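You operate a simulated robot arm through the tools that you are given. There is no shell and no other tool.

Carry out the task below with a simulated robot arm. There is one attempt and no reset: what you move stays moved.

TASK
Seal the thin film bag and leave it on the pulled-out tray.
Fine: heat as the sealer's chart gives and left there, bag mid-tray, mouth under the bar, one stroke; the other bags stay open where they lie.

Only the result counts: the job must be done as asked and must still hold three seconds after the hand-in. Knocking over, shifting, dropping, spilling or breaking anything else fails it. Lids that push on must go on centred and level and be pressed home; caps that screw on are set level and turned clockwise until they are tight.

THE ROBOT
A 6-joint arm with a two-finger parallel gripper, fixed in place. Base frame: the origin is on the floor under the middle of its stand, x ahead of it, y to its left, z up; the work surface is at about z = 84. Lengths are in cm, angles in degrees, forces in N, time in s.
It reaches about 131.3 cm from its shoulder. Its first joint turns from -166.0 to 166.0 degrees. Payload 3.43 kg.
The tool frame sits at the grasp point between the pads (the TCP): z along the fingers, y along the line on which they close. The tips reach 3.4 cm beyond it. The gripper opens to 12.8 cm. The fingers are 2.4 cm wide and 1.2 cm thick; the gripper's body (4.8 by 13 cm) begins 9.6 cm behind the TCP.
Orientation is that of the tool frame in the base frame, as a unit quaternion [x, y, z, w]. With the fingers straight down and closing along the base's y, the tool's x points along the base's -x, its y along +y and its z along -z.

THE INTERFACE
- The arm moves only by the tool step_arm. Its argument "deltas" is a list of rows, each a list of 7 numbers: the shift along the tool's x, y, z in units of 50 mm (1.0 is 50 mm), then the turn, a rotation vector about the tool's x, y, z in units of 4 degrees (1.0 is 4 degrees), then the finger opening in m, from 0 to 0.128. In form: [[x, y, z, rx, ry, rz, fingers], ...]. A call has 1 to 20 rows; each row shifts and turns the commanded pose from where the row before left it, along the tool's axes as they then stand. A call with a number of a shift or a turn outside -1 to 1 is refused whole. A row lasts 0.2 s, in which the tool goes at most 5 cm and 8.6 degrees; a call with a longer step from one row to the next is refused whole, and so is a gripper value outside its range. A pose out of reach is approached as far as the arm can. The call stops where the force on the tool passes 90 N (or 10 N more than at its start, if that is more) or the arm is blocked; 0.2 s more then pass. Each finger travels about 15.3 cm/s and halts on what it meets, pressing with about 31 N; the grip force reading is that of the motor and also rises with nothing between the fingers. The clock runs only during rows and for 0.2 s after the last one: add rows that do not move to give the fingers time. The reply holds the time, the measured pose of the TCP, the force on the tool along the base axes, the opening and the grip force, in the units named above and with some noise, with the torque about the TCP (base axes, N m) and any sound that the robot's microphone picked up, and new pictures: "pictures" is both (left out), scene, wrist or none.
- Cameras (640 x 400 px; columns grow to the right, rows downward): "scene" is fixed at [4.99, -65.04, 140.37]; the picture's right is [-0.01, -1.00, 0.00], its down [-0.85, 0.01, -0.53] and it looks along [0.53, -0.00, -0.85] (base axes); focal length 225 px, centre (320, 200). "wrist" rides on the gripper at [7.6, -1.1, -16] in the tool frame; the picture's right is [0.15, 0.99, 0.00], its down [-0.88, 0.13, -0.46] and it looks along [-0.45, 0.07, 0.89] (tool axes); focal length 234 px, centre (320, 200). There is no depth. A picture from a camera that has moved, and an enlarged one, comes with that camera's place and axes in the base frame and with its lens.
- close_up(camera, box): a new picture of the part [left, top, right, bottom] of that camera's present view, enlarged. No time passes.
- hand_in(): hands the job in; it is judged then, once.

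Places have to be worked out from the pictures, the camera data and where the tool is seen. Open the gripper and draw the arm clear of the work before you hand the job in, unless the task says otherwise.

The tools are called after "Emit:" as name(argument=value, ...) on one line, values as JSON. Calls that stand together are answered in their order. step_arm: Moves the arm, as the interface text tells. Its arguments: {"type":"object","properties":{"deltas":{"type":"array","items":{"type":"array","items":{"type":"number"}}},"pictures":{"type":"string","enum":["both","scene","wrist","none"]}},"required":["deltas"]} The other tools are called the same way: close_up (camera, box) takes an enlarged picture of a part of a camera's view; hand_in () hands the job in.

At the start:

```text
t: 0.0
eef_pos: [31.17, -48.17, 113.27]
tcp_rot: [0.0, 1.0, 0.0, 0.0]
contact_force: [-0.3, 0.9, 0.2]
torque: [0.07, 0.03, 0.01]
finger_gap: 12.77
finger_force: 0.1
```

scene: 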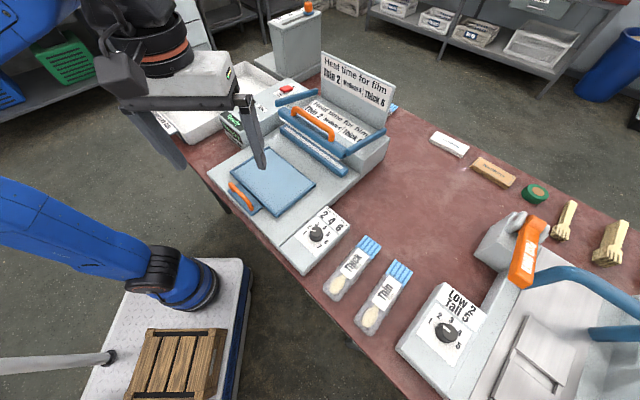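
wrist: 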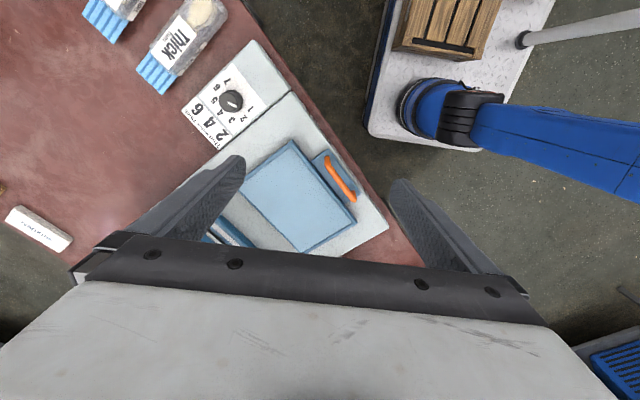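

I start by looking closely at the sealer, its chart, its dial and the bags before moving anything.

Emit:
close_up(camera="scene", box=[200, 60, 400, 185])

Emit:
close_up(camera="scene", box=[270, 190, 430, 340])

Emit:
close_up(camera="scene", box=[280, 50, 400, 150])

Emit:
close_up(camera="wrist", box=[60, 0, 400, 260])

```text
3.20 times, centred on (300, 122) of scene
camera zoom: at [4.99, -65.04, 140.37], right [-0.01, -1.0, 0.0], down [-0.85, 0.01, -0.53], along [0.53, 0.0, -0.85], focal length 721 px, centre (384, 448)
```

zoom: 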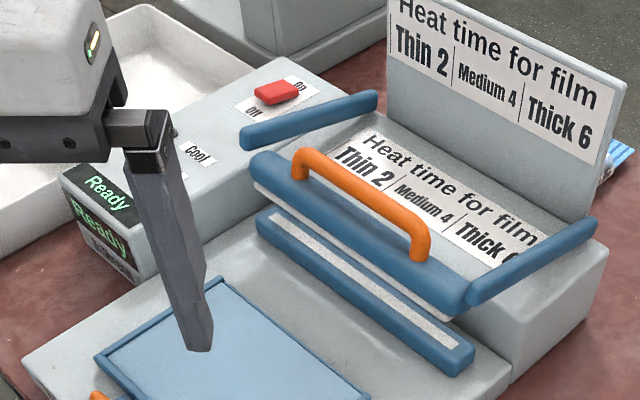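

```text
2.67 times, centred on (350, 265) of scene
camera zoom: at [4.99, -65.04, 140.37], right [-0.01, -1.0, 0.0], down [-0.85, 0.01, -0.53], along [0.53, 0.0, -0.85], focal length 601 px, centre (240, 27)
```

zoom: 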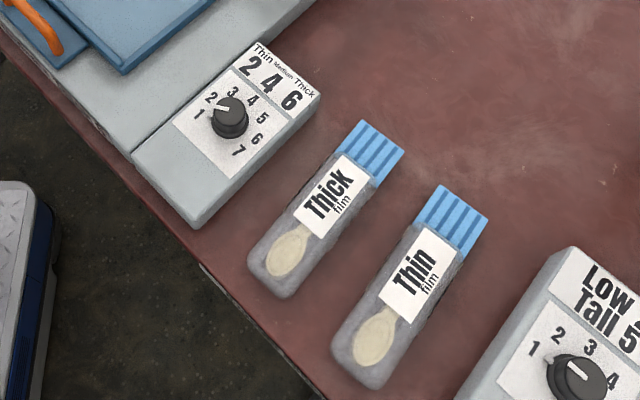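

```text
4.00 times, centred on (340, 100) of scene
camera zoom: at [4.99, -65.04, 140.37], right [-0.01, -1.0, 0.0], down [-0.85, 0.01, -0.53], along [0.53, 0.0, -0.85], focal length 901 px, centre (240, 600)
```

zoom: 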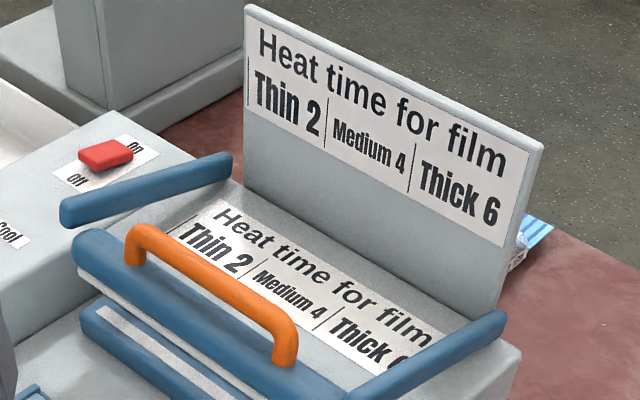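

```text
1.54 times, centred on (230, 130) of wrist
camera zoom: at [23.57, -49.34, 129.23], right [-0.15, 0.99, 0.0], down [0.88, 0.13, 0.46], along [0.45, 0.07, -0.89], focal length 360 px, centre (458, 308)
```

zoom: 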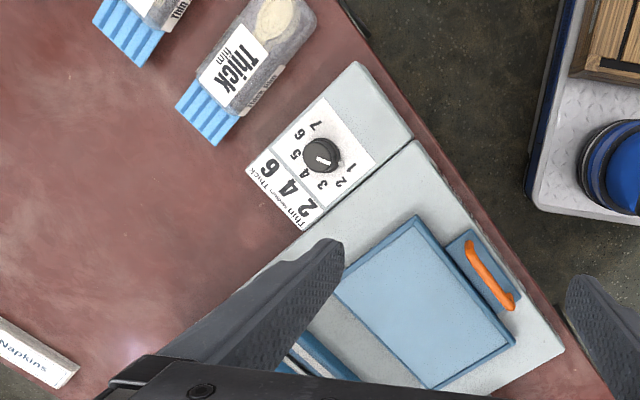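

The chart says Thin = 2; I need finer views of the dial pointer, the tray's rails, the indicator, and the bag that peeks out behind the chart.

Emit:
close_up(camera="scene", box=[290, 200, 354, 260])

Emit:
close_up(camera="wrist", box=[180, 50, 290, 150])

Emit:
close_up(camera="scene", box=[200, 130, 350, 240])

Emit:
close_up(camera="scene", box=[380, 90, 410, 130])

Emit:
close_up(camera="scene", box=[210, 60, 300, 150])

Emit:
close_up(camera="scene", box=[390, 180, 640, 400])

```text
6.67 times, centred on (322, 230) of scene
camera zoom: at [4.99, -65.04, 140.37], right [-0.01, -1.0, 0.0], down [-0.85, 0.01, -0.53], along [0.53, 0.0, -0.85], focal length 1502 px, centre (307, 0)
```

zoom: 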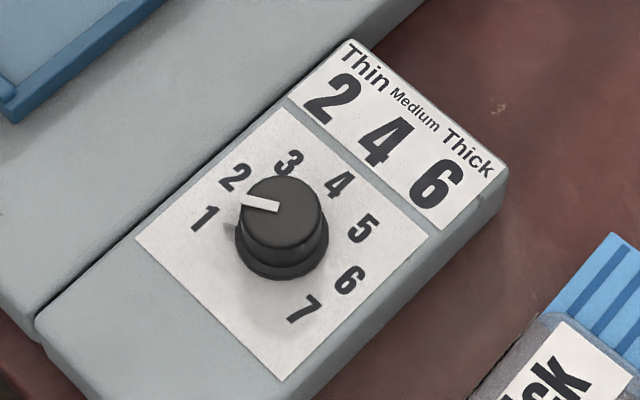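

```text
4.00 times, centred on (235, 100) of wrist
camera zoom: at [23.57, -49.34, 129.23], right [-0.15, 0.99, 0.0], down [0.88, 0.13, 0.46], along [0.45, 0.07, -0.89], focal length 937 px, centre (660, 600)
```

zoom: 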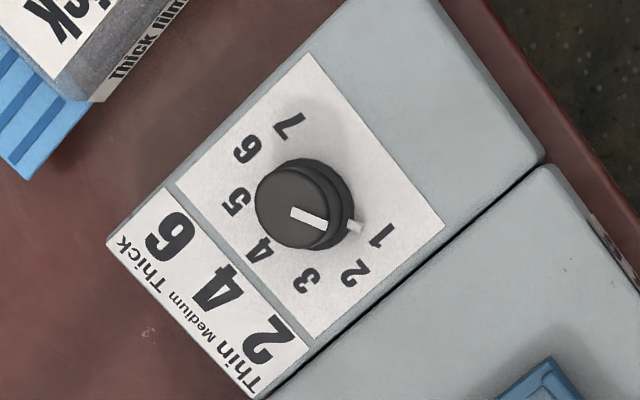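

```text
3.64 times, centred on (275, 185) of scene
camera zoom: at [4.99, -65.04, 140.37], right [-0.01, -1.0, 0.0], down [-0.85, 0.01, -0.53], along [0.53, 0.0, -0.85], focal length 819 px, centre (484, 254)
```

zoom: 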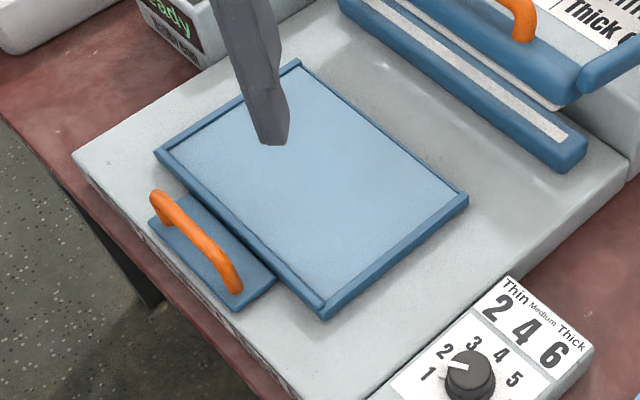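

```text
10.00 times, centred on (395, 110) of scene
camera zoom: at [4.99, -65.04, 140.37], right [-0.01, -1.0, 0.0], down [-0.85, 0.01, -0.53], along [0.53, 0.0, -0.85], focal length 2252 px, centre (-430, 1100)
```

zoom: 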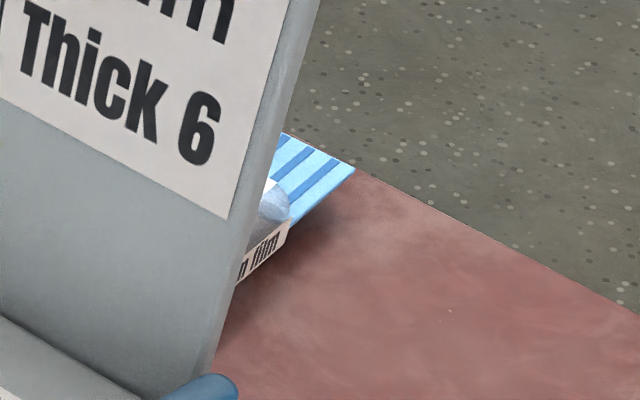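

```text
4.44 times, centred on (255, 105) of scene
camera zoom: at [4.99, -65.04, 140.37], right [-0.01, -1.0, 0.0], down [-0.85, 0.01, -0.53], along [0.53, 0.0, -0.85], focal length 1001 px, centre (609, 622)
```

zoom: 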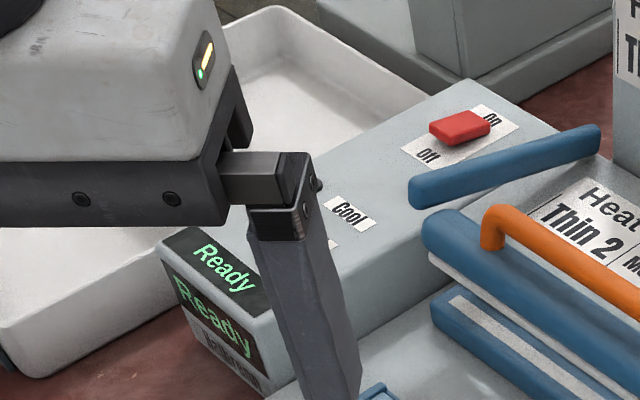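

```text
1.82 times, centred on (515, 290) of scene
camera zoom: at [4.99, -65.04, 140.37], right [-0.01, -1.0, 0.0], down [-0.85, 0.01, -0.53], along [0.53, 0.0, -0.85], focal length 410 px, centre (-34, 36)
```

zoom: 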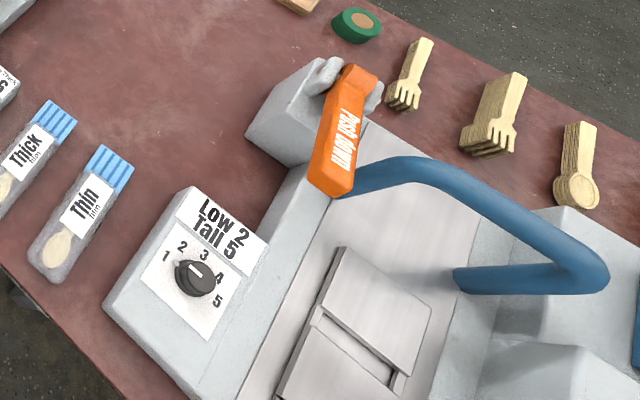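

The dial's base nub points at about 1, so it needs turning to 2. Stereo from both views puts the sealer about 45° turned (its tray faces -x,+y), so I turn the tool 45° about its z to line up with it and look again.

Emit:
step_arm(deltas=[[0, 0, 0, 0, 0, 1, 0.128], [0, 0, 0, 0, 0, 1, 0.128], [0, 0, 0, 0, 0, 1, 0.128], [0, 0, 0, 0, 0, 1, 0.128], [0, 0, 0, 0, 0, 1, 0.128], [0, 0, 0, 0, 0, 1, 0.128], [0, 0, 0, 0, 0, 1, 0.128], [0, 0, 0, 0, 0, 1, 0.128], [0, 0, 0, 0, 0, 1, 0.128], [0, 0, 0, 0, 0, 1, 0.128], [0, 0, 0, 0, 0, 1, 0.128], [0, 0, 0, 0, 0, 0.25, 0.128], [0, 0, 0, 0, 0, 0, 0.128]], pictures="both")

```text
t: 2.8
eef_pos: [31.13, -48.31, 113.21]
tcp_rot: [0.384, 0.923, 0.0, 0.0]
contact_force: [0.0, -0.1, -0.8]
torque: [-0.03, 0.02, 0.03]
finger_gap: 12.79
finger_force: 0.0
camera wrist: at [25.03, -43.66, 129.25], right [0.6, 0.8, 0.0], down [0.71, -0.53, 0.46], along [0.37, -0.27, -0.89], focal length 234 px, centre (320, 200)
```

scene: 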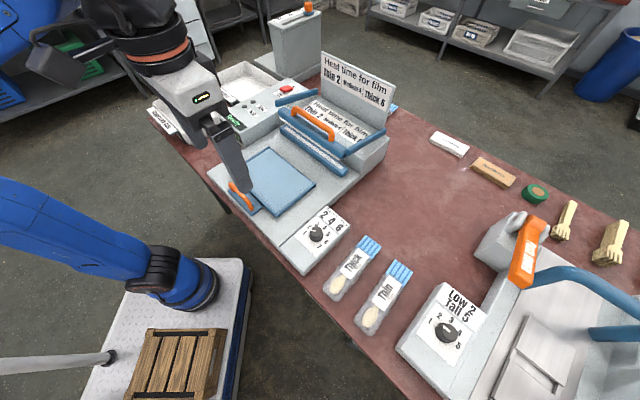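
wrist: 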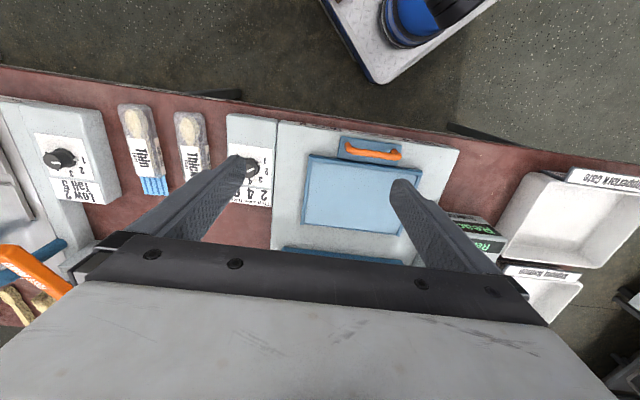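

The view is now square to the sealer. I zoom on the control panel and on the scene from the new picture.

Emit:
close_up(camera="scene", box=[215, 70, 345, 150])

Emit:
close_up(camera="wrist", box=[100, 80, 300, 210])

Emit:
close_up(camera="wrist", box=[280, 110, 460, 270])

Emit:
close_up(camera="wrist", box=[440, 150, 640, 300])

```text
4.92 times, centred on (280, 110) of scene
camera zoom: at [4.99, -65.04, 140.37], right [-0.01, -1.0, 0.0], down [-0.85, 0.01, -0.53], along [0.53, 0.0, -0.85], focal length 1109 px, centre (517, 643)
```

zoom: 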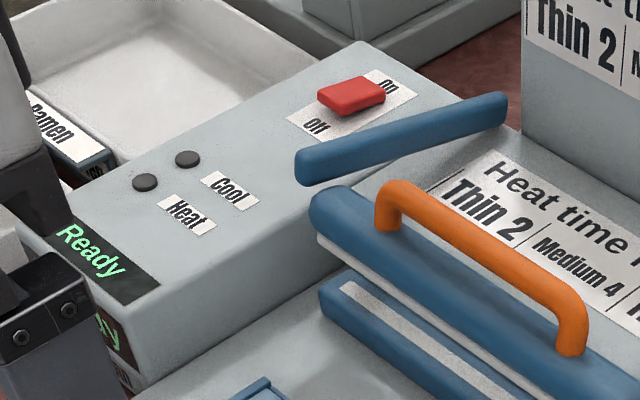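

```text
3.08 times, centred on (200, 145) of wrist
camera zoom: at [25.03, -43.66, 129.25], right [0.6, 0.8, 0.0], down [0.71, -0.53, 0.46], along [0.37, -0.27, -0.89], focal length 720 px, centre (689, 369)
```

zoom: 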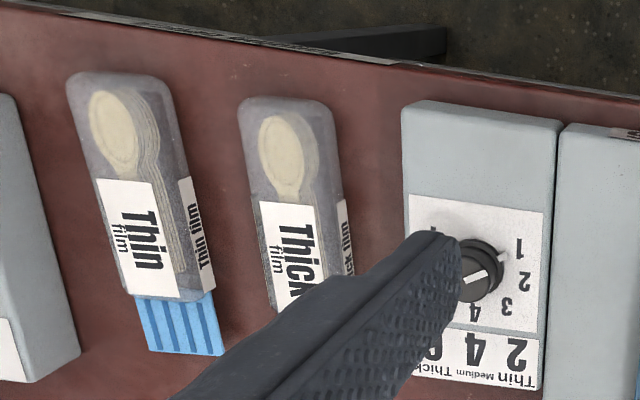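

```text
2.50 times, centred on (370, 190) of wrist
camera zoom: at [25.03, -43.66, 129.25], right [0.6, 0.8, 0.0], down [0.71, -0.53, 0.46], along [0.37, -0.27, -0.89], focal length 585 px, centre (195, 225)
```

zoom: 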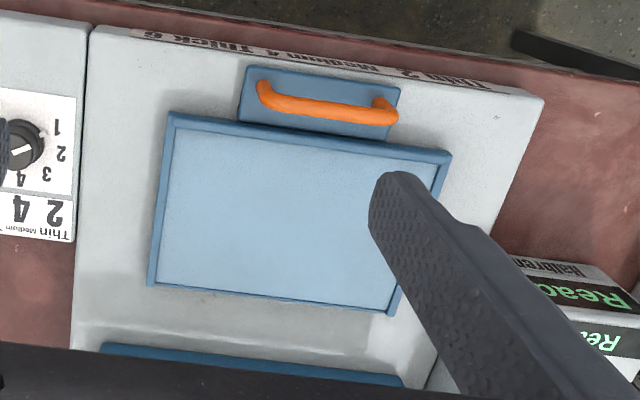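

```text
2.67 times, centred on (540, 225) of wrist
camera zoom: at [25.03, -43.66, 129.25], right [0.6, 0.8, 0.0], down [0.71, -0.53, 0.46], along [0.37, -0.27, -0.89], focal length 624 px, centre (-267, 133)
```

zoom: 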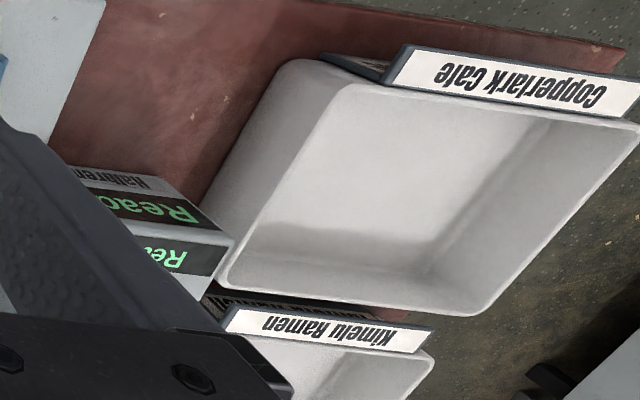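

The panel shows Ready lit with the switch at On, Heat and Cool lamps, and the Thin bag lies parallel to the sealer's depth direction. I move above the Thin bag (about [15, -80]) at the same height to see it between the fingers.

Emit:
step_arm(deltas=[[-0.285, -0.854, 0, 0, 0, 0, 0.128], [-0.285, -0.854, 0, 0, 0, 0, 0.128], [-0.285, -0.854, 0, 0, 0, 0, 0.128], [-0.285, -0.854, 0, 0, 0, 0, 0.128], [-0.285, -0.854, 0, 0, 0, 0, 0.128], [-0.285, -0.854, 0, 0, 0, 0, 0.128], [-0.285, -0.854, 0, 0, 0, 0, 0.128], [-0.285, -0.854, 0, 0, 0, 0, 0.128], [0, 0, 0, 0, 0, 0, 0.128]], pictures="both")

```text
t: 4.8
eef_pos: [15.1, -78.0, 108.8]
tcp_rot: [0.383, 0.924, -0.002, 0.0]
contact_force: [0.0, -0.3, 0.2]
torque: [-0.01, 0.02, -0.01]
finger_gap: 12.81
finger_force: 0.0
out of reach, approached as far as the arm can: row 6, 7, 8
camera wrist: at [9.06, -73.46, 124.9], right [0.6, 0.8, 0.0], down [0.71, -0.53, 0.46], along [0.36, -0.28, -0.89], focal length 234 px, centre (320, 200)
```

scene: 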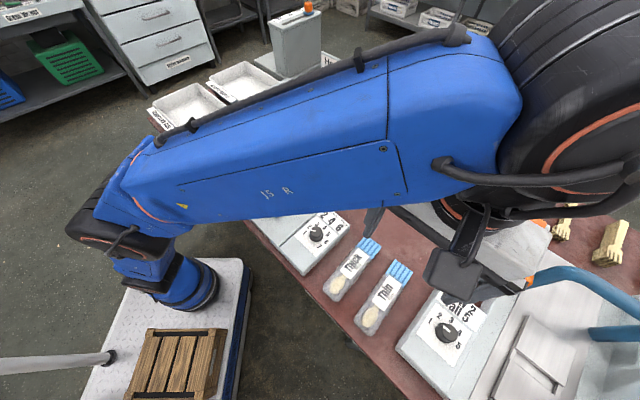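
wrist: 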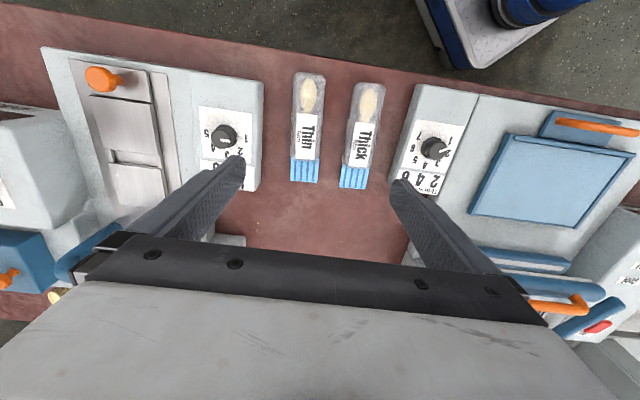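

The pose at z=113 was out of reach there (arm folds), it settled at [15.1, -78, 108.8]. The Thin bag is visible ahead of the fingers; I zoom to measure it and the dial.

Emit:
close_up(camera="wrist", box=[260, 50, 420, 200])

Emit:
close_up(camera="wrist", box=[380, 70, 500, 200])

Emit:
close_up(camera="scene", box=[290, 200, 440, 350])

```text
2.67 times, centred on (340, 125) of wrist
camera zoom: at [9.06, -73.46, 124.9], right [0.6, 0.8, 0.0], down [0.71, -0.53, 0.46], along [0.36, -0.28, -0.89], focal length 624 px, centre (267, 400)
```

zoom: 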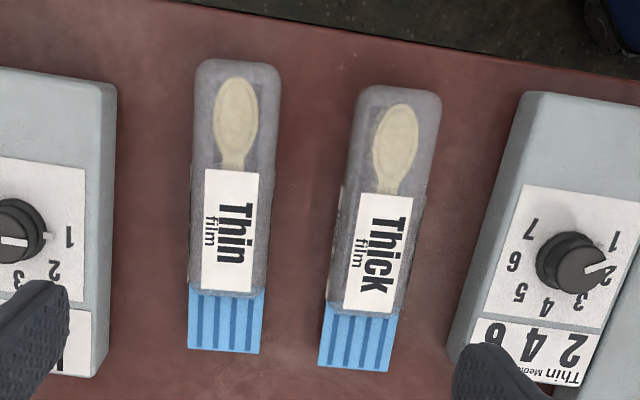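

```text
3.08 times, centred on (440, 135) of wrist
camera zoom: at [9.06, -73.46, 124.9], right [0.6, 0.8, 0.0], down [0.71, -0.53, 0.46], along [0.36, -0.28, -0.89], focal length 720 px, centre (-49, 400)
```

zoom: 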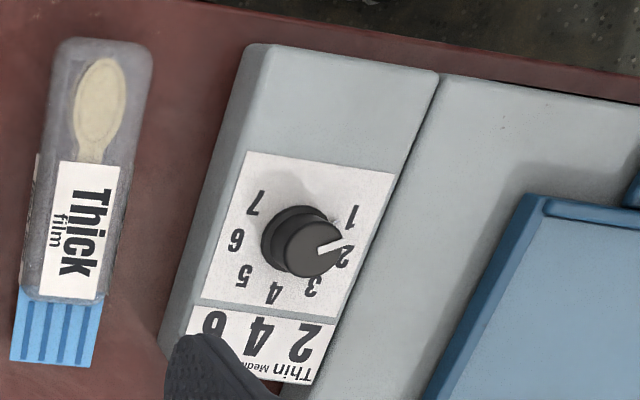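

```text
2.67 times, centred on (365, 275) of scene
camera zoom: at [4.99, -65.04, 140.37], right [-0.01, -1.0, 0.0], down [-0.85, 0.01, -0.53], along [0.53, 0.0, -0.85], focal length 601 px, centre (200, 0)
```

zoom: 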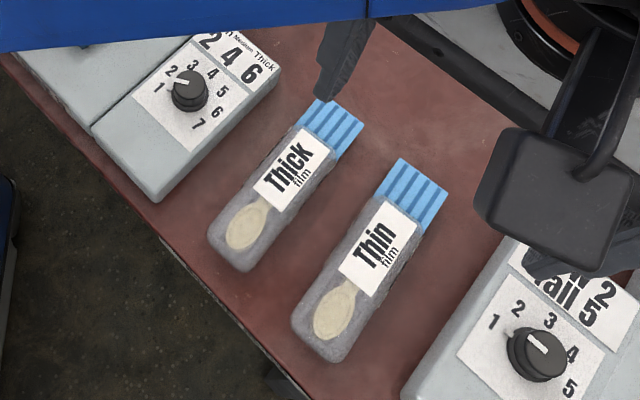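

Both views agree that the Thin bag's axis runs from about [7.2, -74.3] to its mouth at [21.6, -87.0] (about -41°), about 5 cm wide, top near z≈83. I step down a little, trim the yaw, and see how the commanded pose behaves after the out-of-reach rows.

Emit:
step_arm(deltas=[[0, 0, 0.9, 0, 0, -0.9, 0.09], [0, 0, 0.9, 0, 0, 0, 0.09], [0, 0, 0, 0, 0, 0, 0.09], [0, 0, 0, 0, 0, 0, 0.09]], pictures="wrist")

```text
t: 5.8
eef_pos: [15.16, -77.75, 100.07]
tcp_rot: [0.353, 0.936, -0.001, 0.0]
contact_force: [0.1, -0.6, -0.3]
torque: [0.02, 0.02, -0.01]
finger_gap: 9.01
finger_force: 0.0
camera wrist: at [8.79, -73.66, 116.09], right [0.54, 0.84, 0.0], down [0.75, -0.48, 0.46], along [0.38, -0.25, -0.89], focal length 234 px, centre (320, 200)
```

wrist: 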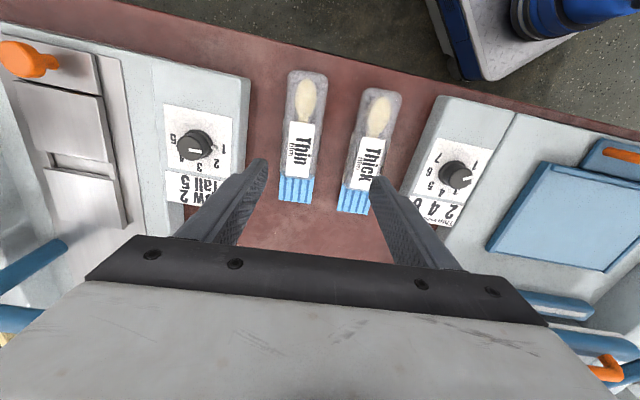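

The command now follows from the clamped pose, at [15.2, -77.8, 100.1]. I zoom in on the bags to refine the position and the yaw.

Emit:
close_up(camera="wrist", box=[250, 60, 410, 220])

Emit:
close_up(camera="wrist", box=[390, 90, 640, 250])

```text
2.50 times, centred on (330, 140) of wrist
camera zoom: at [8.79, -73.66, 116.09], right [0.54, 0.84, 0.0], down [0.75, -0.48, 0.46], along [0.38, -0.25, -0.89], focal length 585 px, centre (295, 350)
```

zoom: 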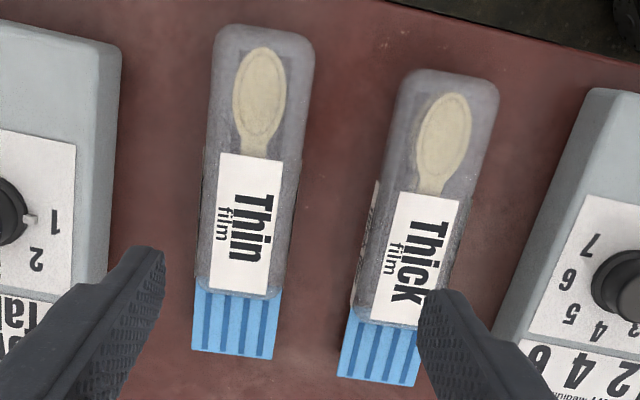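

```text
2.50 times, centred on (515, 170) of wrist
camera zoom: at [8.79, -73.66, 116.09], right [0.54, 0.84, 0.0], down [0.75, -0.48, 0.46], along [0.38, -0.25, -0.89], focal length 585 px, centre (-168, 275)
```

zoom: 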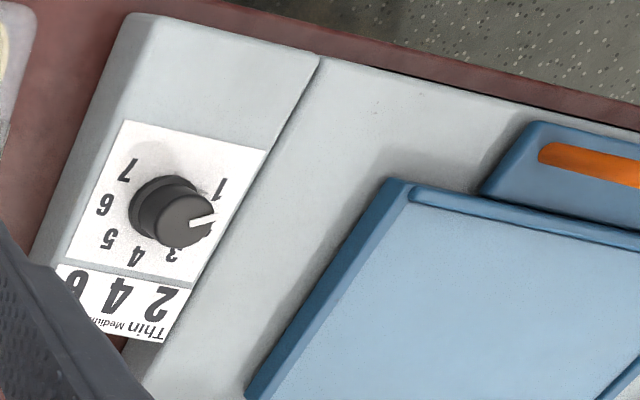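

The label is at about [14.7, -80.8] in all views, so the bag is well located; the knob axis comes out at about [29.3, -64.0], plate z≈84, knob top z≈86, pointer at "1" and numbers about 40° apart. Before touching anything I move over the tray to measure the tray, jaw and bar.

Emit:
step_arm(deltas=[[-0.09, 0.8375, -0.125, 0, 0, 0, 0.09], [-0.09, 0.8375, -0.125, 0, 0, 0, 0.09], [-0.09, 0.8375, -0.125, 0, 0, 0, 0.09], [-0.09, 0.8375, -0.125, 0, 0, 0, 0.09], [-0.09, 0.8375, -0.125, 0, 0, 0, 0.09], [-0.09, 0.8375, -0.125, 0, 0, 0, 0.09], [-0.09, 0.8375, -0.125, 0, 0, 0, 0.09], [-0.09, 0.8375, -0.125, 0, 0, 0, 0.09], [0, 0, 0, 0, 0, 1, 0.09], [0, 0, 0, 0, 0, 0, 0.09]], pictures="both")

```text
t: 8.0
eef_pos: [40.21, -54.95, 104.88]
tcp_rot: [0.387, 0.922, 0.0, 0.0]
contact_force: [0.2, -0.1, 0.4]
torque: [0.0, -0.01, 0.03]
finger_gap: 9.02
finger_force: 0.0
camera wrist: at [34.0, -50.44, 120.96], right [0.6, 0.8, 0.0], down [0.71, -0.54, 0.46], along [0.36, -0.27, -0.89], focal length 234 px, centre (320, 200)
```

scene: 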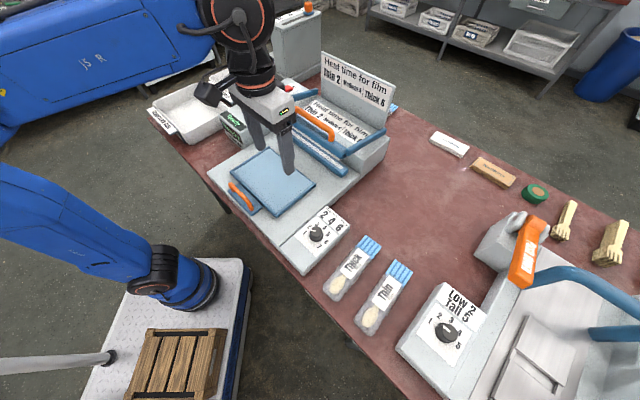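
wrist: 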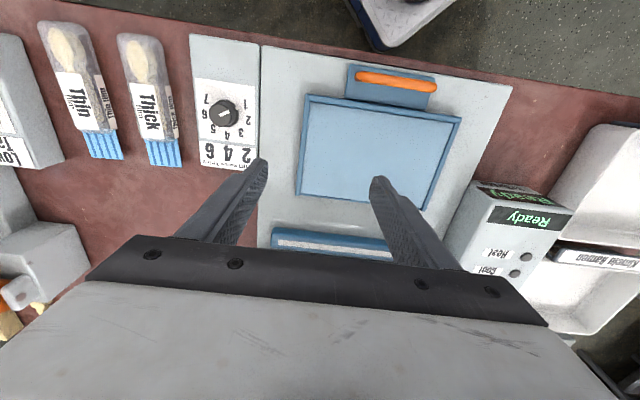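

Emit:
close_up(camera="wrist", box=[250, 50, 490, 260])

Emit:
close_up(camera="wrist", box=[330, 50, 450, 130])

Emit:
close_up(camera="scene", box=[270, 60, 400, 190])

Emit:
close_up(camera="scene", box=[200, 140, 330, 230])

```text
1.90 times, centred on (370, 155) of wrist
camera zoom: at [34.0, -50.44, 120.96], right [0.6, 0.8, 0.0], down [0.71, -0.54, 0.46], along [0.36, -0.27, -0.89], focal length 446 px, centre (225, 286)
```

zoom: 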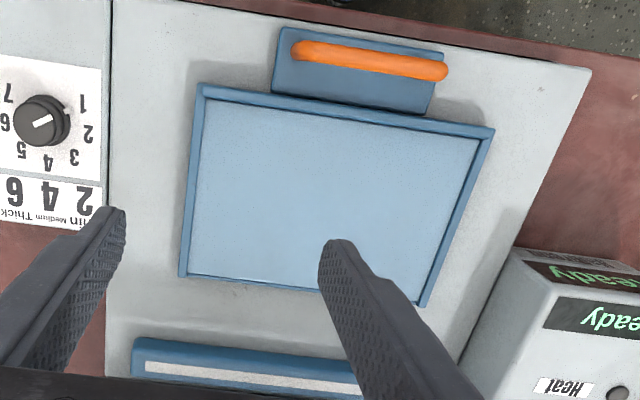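

```text
5.00 times, centred on (390, 90) of wrist
camera zoom: at [34.0, -50.44, 120.96], right [0.6, 0.8, 0.0], down [0.71, -0.54, 0.46], along [0.36, -0.27, -0.89], focal length 1171 px, centre (-30, 750)
```

zoom: 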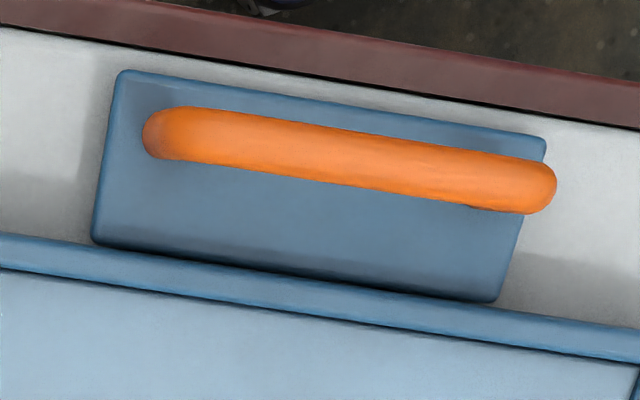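

```text
3.08 times, centred on (335, 125) of scene
camera zoom: at [4.99, -65.04, 140.37], right [-0.01, -1.0, 0.0], down [-0.85, 0.01, -0.53], along [0.53, 0.0, -0.85], focal length 693 px, centre (274, 431)
```

zoom: 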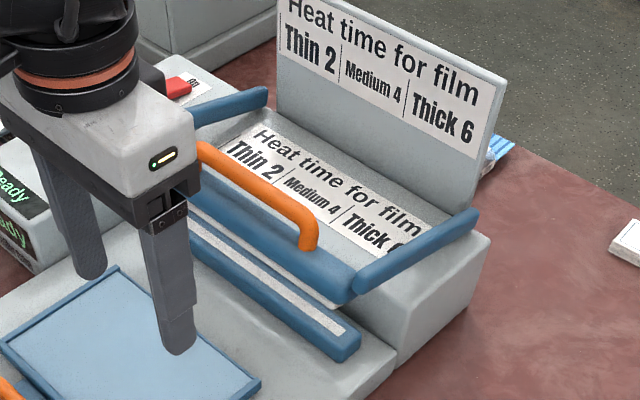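

```text
4.44 times, centred on (265, 185) of scene
camera zoom: at [4.99, -65.04, 140.37], right [-0.01, -1.0, 0.0], down [-0.85, 0.01, -0.53], along [0.53, 0.0, -0.85], focal length 1001 px, centre (564, 267)
```

zoom: 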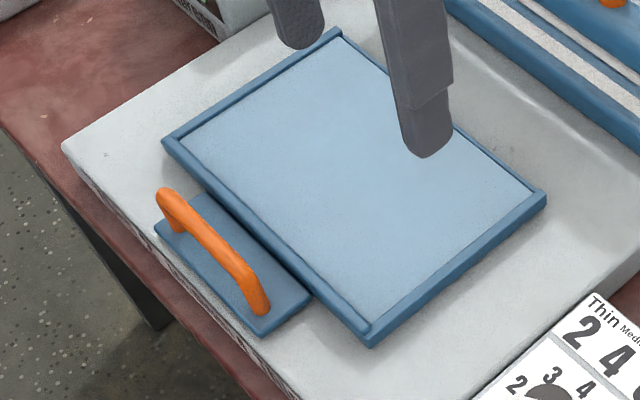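

Stereo gives: tray rim z≈86, centre about [47.5, -50.5], sealer depth direction at -45°, jaw strip about 17.7 cm beyond tray centre, tray handle at about [40.3, -42.5, 86.3]. First job is the dial, so I turn the tool so that the fingers close along the depth direction (also useful for the tray handle).

Emit:
step_arm(deltas=[[0, 0, 0, 0, 0, -1, 0.06], [0, 0, 0, 0, 0, -1, 0.06], [0, 0, 0, 0, 0, -1, 0.06], [0, 0, 0, 0, 0, -1, 0.06], [0, 0, 0, 0, 0, -1, 0.06], [0, 0, 0, 0, 0, -1, 0.06], [0, 0, 0, 0, 0, -1, 0.06], [0, 0, 0, 0, 0, -1, 0.06], [0, 0, 0, 0, 0, -1, 0.06], [0, 0, 0, 0, 0, -1, 0.06], [0, 0, 0, 0, 0, -1, 0.06], [0, 0, 0, 0, 0, -1, 0.06], [0, 0, 0, 0, 0, -1, 0.06], [0, 0, 0, 0, 0, -1, 0.06], [0, 0, 0, 0, 0, -1, 0.06], [0, 0, 0, 0, 0, -1, 0.06], [0, 0, 0, 0, 0, -1, 0.06], [0, 0, 0, 0, 0, -1, 0.06], [0, 0, 0, 0, 0, -1, 0.06], [0, 0, 0, 0, 0, -1, 0.06]], pictures="none")

Emit:
step_arm(deltas=[[0, 0, 0, 0, 0, -1, 0.06], [0, 0, 0, 0, 0, -1, 0.06], [0, 0, 0, 0, 0, -0.63, 0.06], [0, 0, 0, 0, 0, 0, 0.06]], pictures="both")

```text
t: 12.2
eef_pos: [40.21, -55.35, 104.79]
tcp_rot: [-0.298, 0.955, 0.0, 0.0]
contact_force: [0.5, -0.5, -0.1]
torque: [0.01, 0.01, 0.0]
finger_gap: 6.02
finger_force: 0.0
```

```text
t: 13.2
eef_pos: [40.24, -55.32, 104.92]
tcp_rot: [-0.383, 0.924, 0.0, 0.0]
contact_force: [0.4, -0.2, 0.9]
torque: [0.0, -0.01, -0.02]
finger_gap: 6.01
finger_force: 0.0
camera wrist: at [35.71, -61.49, 120.93], right [-0.8, 0.59, 0.0], down [0.53, 0.72, 0.46], along [0.27, 0.37, -0.89], focal length 234 px, centre (320, 200)
```

scene: 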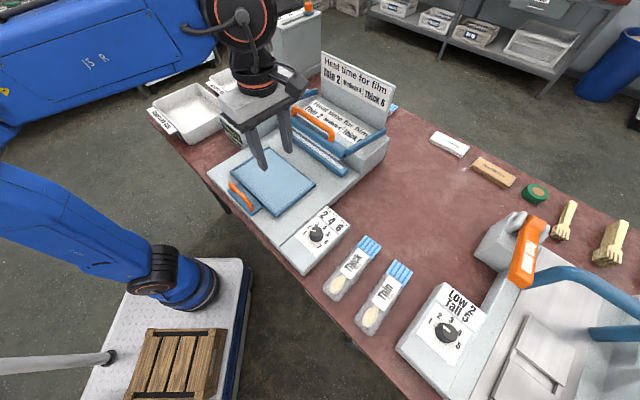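
wrist: 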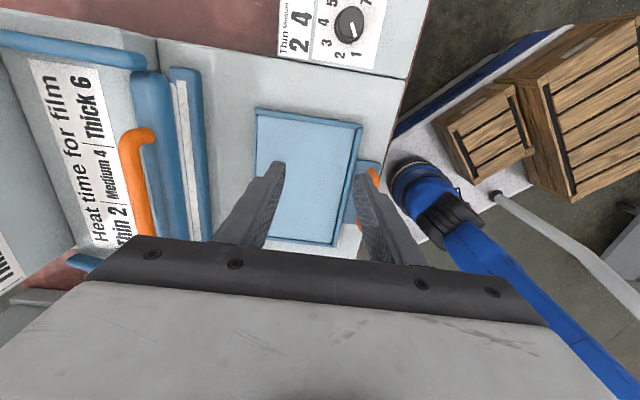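

This view shows the bar, jaw and tray side on; I zoom on it for measuring the bar handle and the dial.

Emit:
close_up(camera="wrist", box=[0, 20, 260, 260])

Emit:
close_up(camera="wrist", box=[270, 0, 400, 80])

Emit:
close_up(camera="wrist", box=[170, 60, 420, 270])

```text
1.67 times, centred on (130, 140) of wrist
camera zoom: at [35.71, -61.49, 120.93], right [-0.8, 0.59, 0.0], down [0.53, 0.72, 0.46], along [0.27, 0.37, -0.89], focal length 390 px, centre (637, 300)
```

zoom: 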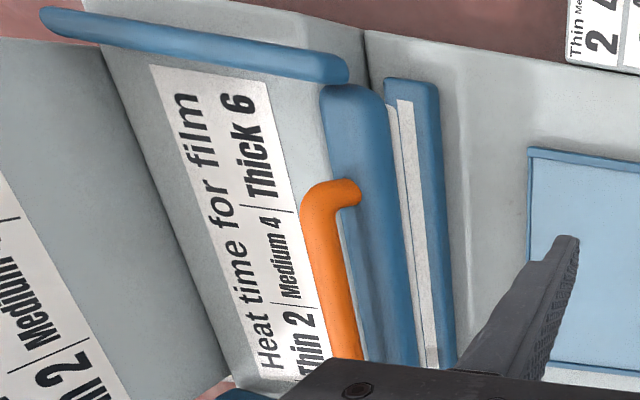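

```text
4.92 times, centred on (335, 40) of wrist
camera zoom: at [35.71, -61.49, 120.93], right [-0.8, 0.59, 0.0], down [0.53, 0.72, 0.46], along [0.27, 0.37, -0.89], focal length 1153 px, centre (246, 988)
```

zoom: 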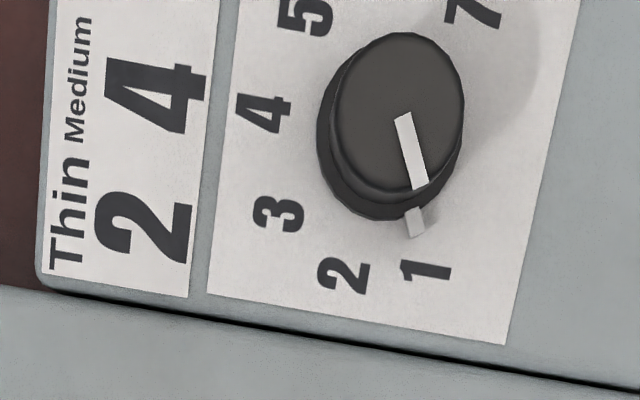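

```text
1.90 times, centred on (295, 165) of wrist
camera zoom: at [35.71, -61.49, 120.93], right [-0.8, 0.59, 0.0], down [0.53, 0.72, 0.46], along [0.27, 0.37, -0.89], focal length 446 px, centre (368, 267)
```

zoom: 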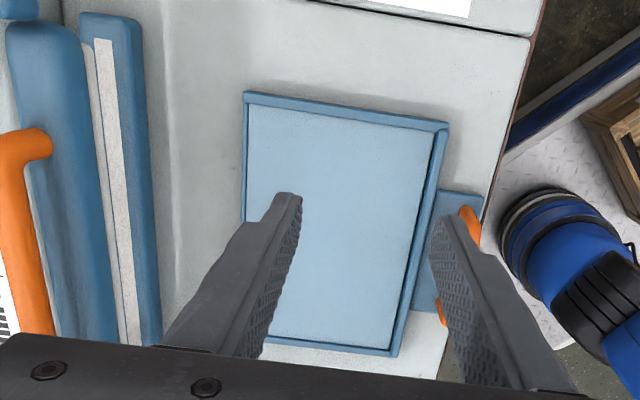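

The knob axis fits to [29.2, -64.1] from the number circle and the pointer is on 1. I move above the knob to z≈95 and look before descending.

Emit:
step_arm(deltas=[[0.56, 0.064, 0.396, 0, 0, 0, 0.06], [0.56, 0.064, 0.396, 0, 0, 0, 0.06], [0.56, 0.064, 0.396, 0, 0, 0, 0.06], [0.56, 0.064, 0.396, 0, 0, 0, 0.06], [0.56, 0.064, 0.396, 0, 0, 0, 0.06], [0, 0, 0, 0, 0, 0, 0.06]], pictures="both")

```text
t: 14.6
eef_pos: [29.08, -64.26, 94.71]
tcp_rot: [-0.384, 0.924, 0.001, 0.0]
contact_force: [-0.3, 0.5, 0.0]
torque: [0.0, 0.01, 0.03]
finger_gap: 6.0
finger_force: 0.0
camera wrist: at [24.51, -70.47, 110.81], right [-0.8, 0.59, 0.0], down [0.53, 0.72, 0.46], along [0.27, 0.37, -0.89], focal length 234 px, centre (320, 200)
```

scene: 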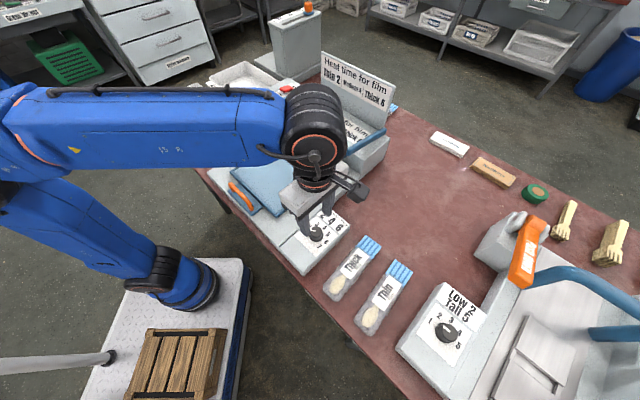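
wrist: 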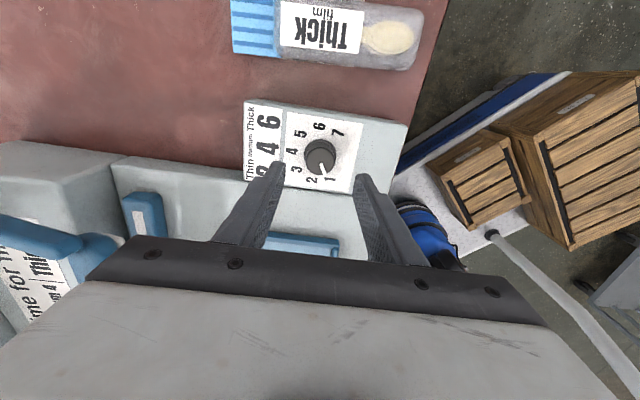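

The knob is centred under the fingers in the wrist picture. I descend to about z=88.5 in slow steps and check force.

Emit:
step_arm(deltas=[[-0.04, 0, 0.45, 0, 0, 0, 0.06], [0, 0, 0.45, 0, 0, 0, 0.06], [0, 0, 0.2, 0, 0, 0, 0.06], [0, 0, 0.12, 0, 0, 0, 0.06], [0, 0, 0, 0, 0, 0, 0.06]], pictures="both")

```text
t: 15.8
eef_pos: [29.42, -64.16, 88.62]
tcp_rot: [-0.383, 0.924, 0.0, 0.0]
contact_force: [0.1, 0.0, -0.3]
torque: [-0.01, 0.01, -0.01]
finger_gap: 5.99
finger_force: 0.1
camera wrist: at [24.85, -70.24, 104.66], right [-0.8, 0.59, 0.0], down [0.53, 0.72, 0.46], along [0.27, 0.37, -0.89], focal length 234 px, centre (320, 200)
```

scene: 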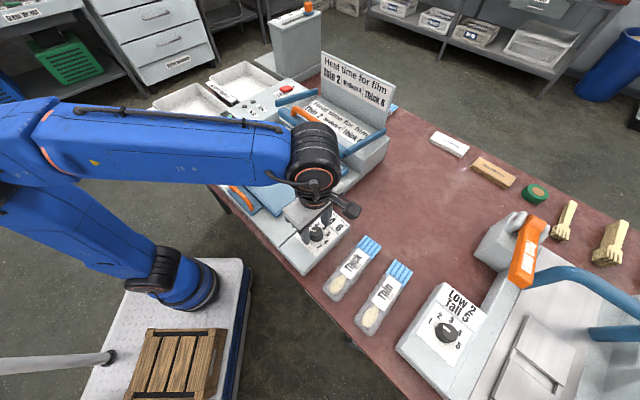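
wrist: 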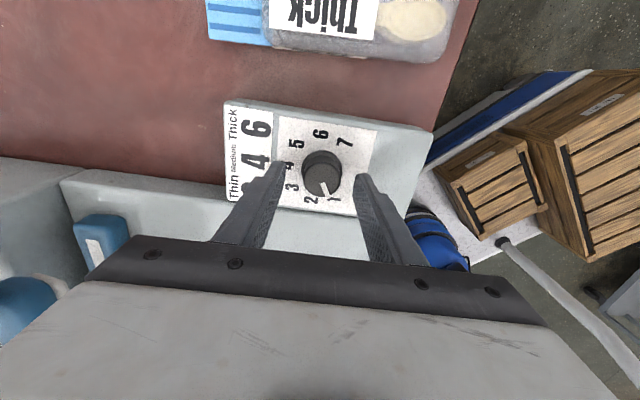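

Emit:
close_up(camera="wrist", box=[210, 90, 440, 250])

Emit:
close_up(camera="scene", box=[270, 180, 370, 270])

```text
2.50 times, centred on (325, 170) of wrist
camera zoom: at [24.85, -70.24, 104.66], right [-0.8, 0.59, 0.0], down [0.53, 0.72, 0.46], along [0.27, 0.37, -0.89], focal length 585 px, centre (308, 275)
```

zoom: 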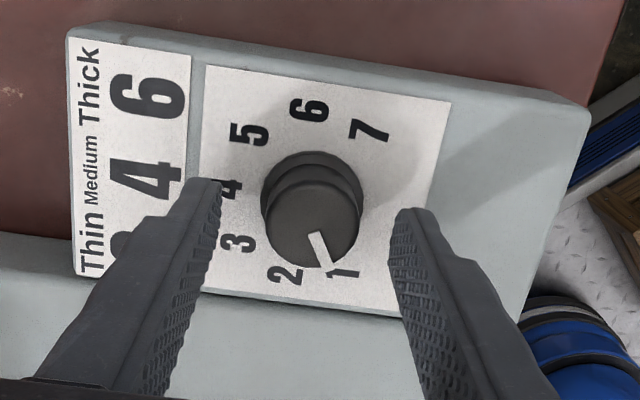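

```text
4.44 times, centred on (320, 225) of scene
camera zoom: at [4.99, -65.04, 140.37], right [-0.01, -1.0, 0.0], down [-0.85, 0.01, -0.53], along [0.53, 0.0, -0.85], focal length 1001 px, centre (320, 89)
```

zoom: 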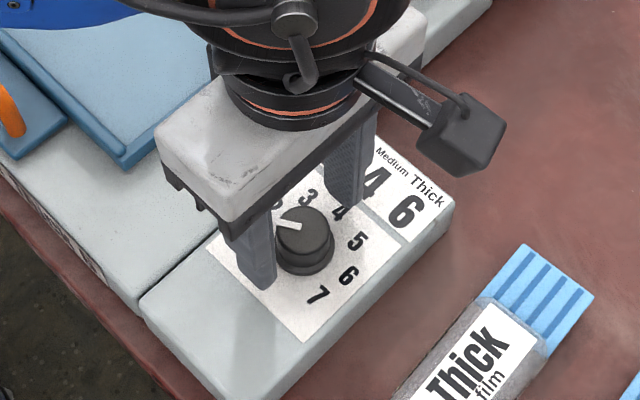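

The knob sits centred between the fingers. I lower another 0.5 cm and close on it.

Emit:
step_arm(deltas=[[0, 0, 0.1, 0, 0, 0, 0.06], [0, 0, 0, 0, 0, 0, 0.045], [0, 0, 0, 0, 0, 0, 0.03], [0, 0, 0, 0, 0, 0, 0.02], [0, 0, 0, 0, 0, 0, 0.02]], pictures="wrist")

```text
t: 17.0
eef_pos: [29.19, -64.15, 88.19]
tcp_rot: [-0.383, 0.924, 0.0, 0.0]
contact_force: [-9.0, 8.6, -1.8]
torque: [0.17, 0.42, 0.0]
finger_gap: 3.15
finger_force: 45.2
camera wrist: at [24.73, -70.2, 104.24], right [-0.8, 0.59, 0.0], down [0.53, 0.72, 0.46], along [0.27, 0.37, -0.89], focal length 234 px, centre (320, 200)
```

wrist: 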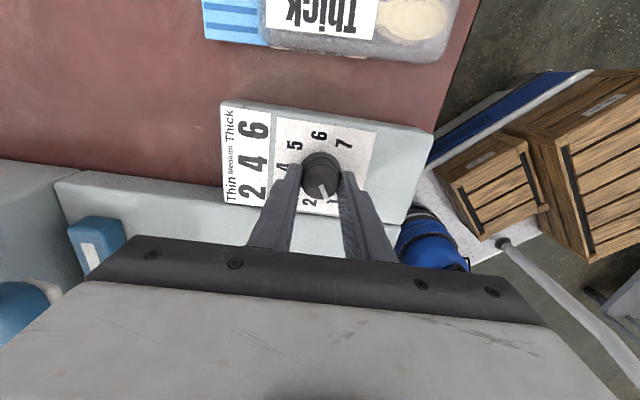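

The knob is gripped (3.15 cm) with a small sideways load, so I nudge 1 mm along +y of the tool and turn 40° clockwise (tool +z) to reach "2".

Emit:
step_arm(deltas=[[0, 0.02, 0, 0, 0, 0, 0.02], [0, 0, 0, 0, 0, 1, 0.02], [0, 0, 0, 0, 0, 1, 0.02], [0, 0, 0, 0, 0, 1, 0.02], [0, 0, 0, 0, 0, 1, 0.02], [0, 0, 0, 0, 0, 1, 0.02], [0, 0, 0, 0, 0, 1, 0.02], [0, 0, 0, 0, 0, 1, 0.02], [0, 0, 0, 0, 0, 1, 0.02], [0, 0, 0, 0, 0, 1, 0.02], [0, 0, 0, 0, 0, 1, 0.02], [0, 0, 0, 0, 0, 0, 0.02]], pictures="both")

Emit:
close_up(camera="wrist", box=[220, 90, 420, 250])

Emit:
close_up(camera="scene", box=[270, 180, 370, 270])

```text
t: 19.6
eef_pos: [29.2, -64.23, 88.31]
tcp_rot: [-0.044, 0.999, -0.001, 0.0]
contact_force: [9.2, -35.6, -11.4]
torque: [-1.33, 0.18, 0.08]
finger_gap: 3.15
finger_force: 45.0
camera wrist: at [21.89, -65.92, 104.42], right [-0.23, 0.97, 0.0], down [0.87, 0.21, 0.45], along [0.44, 0.1, -0.89], focal length 234 px, centre (320, 200)
```

scene: 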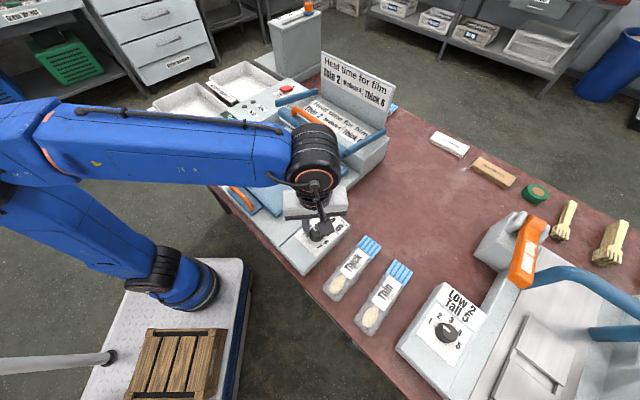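
wrist: 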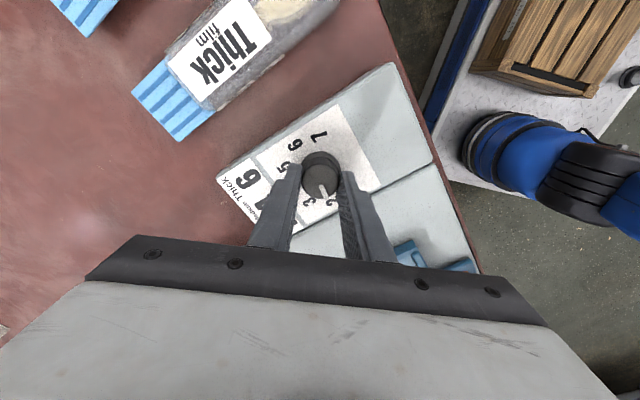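

```text
2.50 times, centred on (320, 170) of wrist
camera zoom: at [21.89, -65.92, 104.42], right [-0.23, 0.97, 0.0], down [0.87, 0.21, 0.45], along [0.44, 0.1, -0.89], focal length 585 px, centre (320, 275)
```

zoom: 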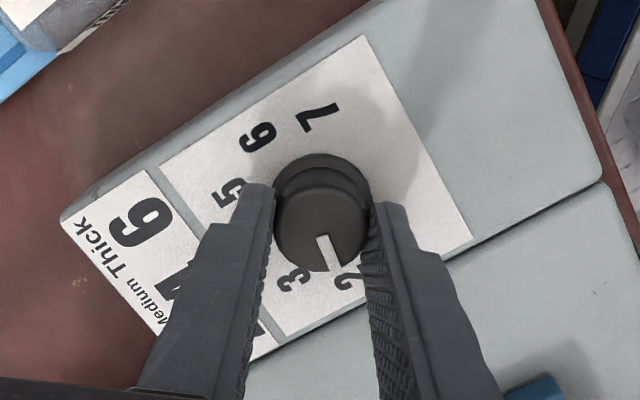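

```text
4.44 times, centred on (320, 225) of scene
camera zoom: at [4.99, -65.04, 140.37], right [-0.01, -1.0, 0.0], down [-0.85, 0.01, -0.53], along [0.53, 0.0, -0.85], focal length 1001 px, centre (320, 89)
```

zoom: 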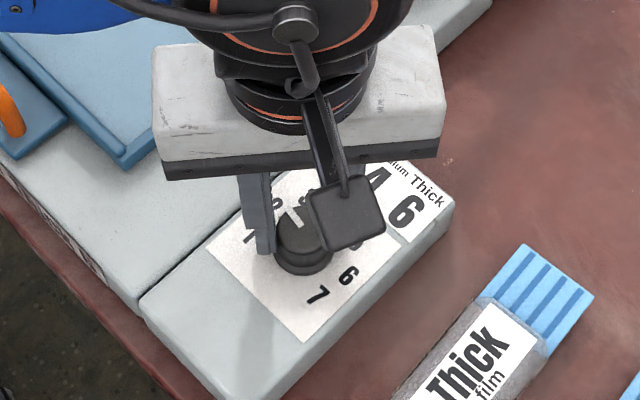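

The knob followed the turn (top line now toward 2), with about 36 N sideways load along y; I ease 1.5 mm toward -y, then open and look.

Emit:
step_arm(deltas=[[0, -0.03, 0, 0, 0, 0, 0.02], [0, 0, 0, 0, 0, 0, 0.04], [0, 0, 0, 0, 0, 0, 0.06], [0, 0, -0.5, 0, 0, 0, 0.06], [0, 0, -0.5, 0, 0, 0, 0.06], [0, 0, -0.5, 0, 0, 0, 0.06], [0, 0, 0, 0, 0, 0, 0.06]], pictures="both")

Emit:
close_up(camera="wrist", box=[240, 70, 400, 210])

Emit:
close_up(camera="scene", box=[270, 180, 370, 270])

```text
t: 21.2
eef_pos: [29.32, -64.2, 95.9]
tcp_rot: [-0.045, 0.999, 0.0, 0.001]
contact_force: [-0.2, 0.4, 0.2]
torque: [-0.03, -0.01, 0.03]
finger_gap: 6.0
finger_force: 0.1
camera wrist: at [21.86, -65.89, 111.96], right [-0.23, 0.97, 0.0], down [0.87, 0.21, 0.46], along [0.44, 0.11, -0.89], focal length 234 px, centre (320, 200)
```

scene: 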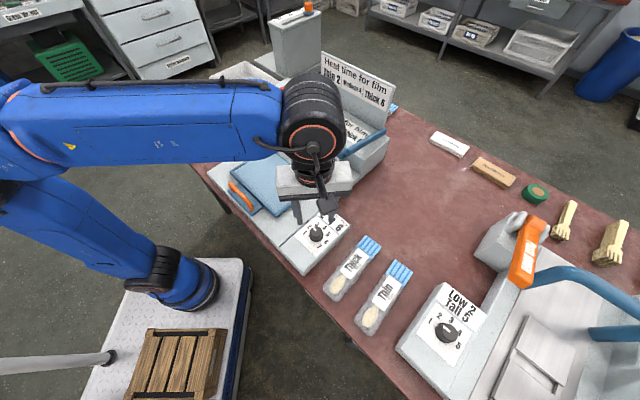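
wrist: 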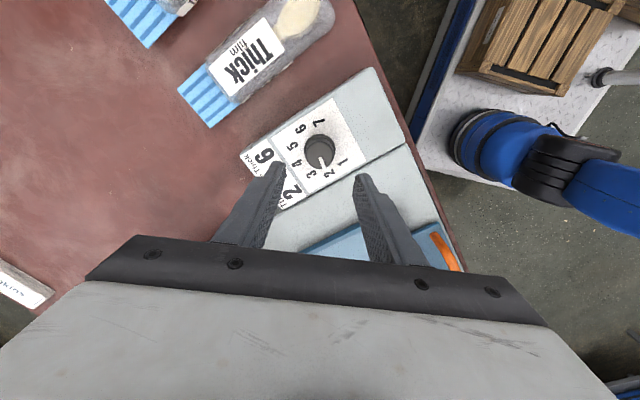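

```text
2.86 times, centred on (320, 140) of wrist
camera zoom: at [21.86, -65.89, 111.96], right [-0.23, 0.97, 0.0], down [0.87, 0.21, 0.46], along [0.44, 0.11, -0.89], focal length 669 px, centre (320, 371)
```

zoom: 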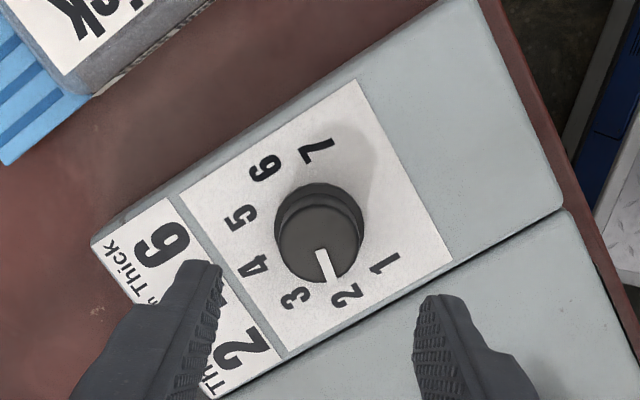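

```text
4.44 times, centred on (320, 225) of scene
camera zoom: at [4.99, -65.04, 140.37], right [-0.01, -1.0, 0.0], down [-0.85, 0.01, -0.53], along [0.53, 0.0, -0.85], focal length 1001 px, centre (320, 89)
```

zoom: 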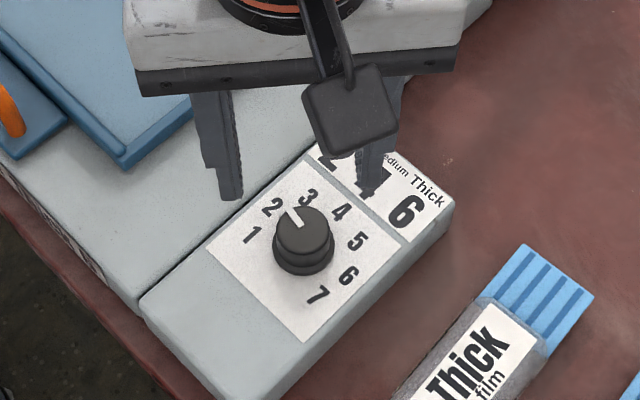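

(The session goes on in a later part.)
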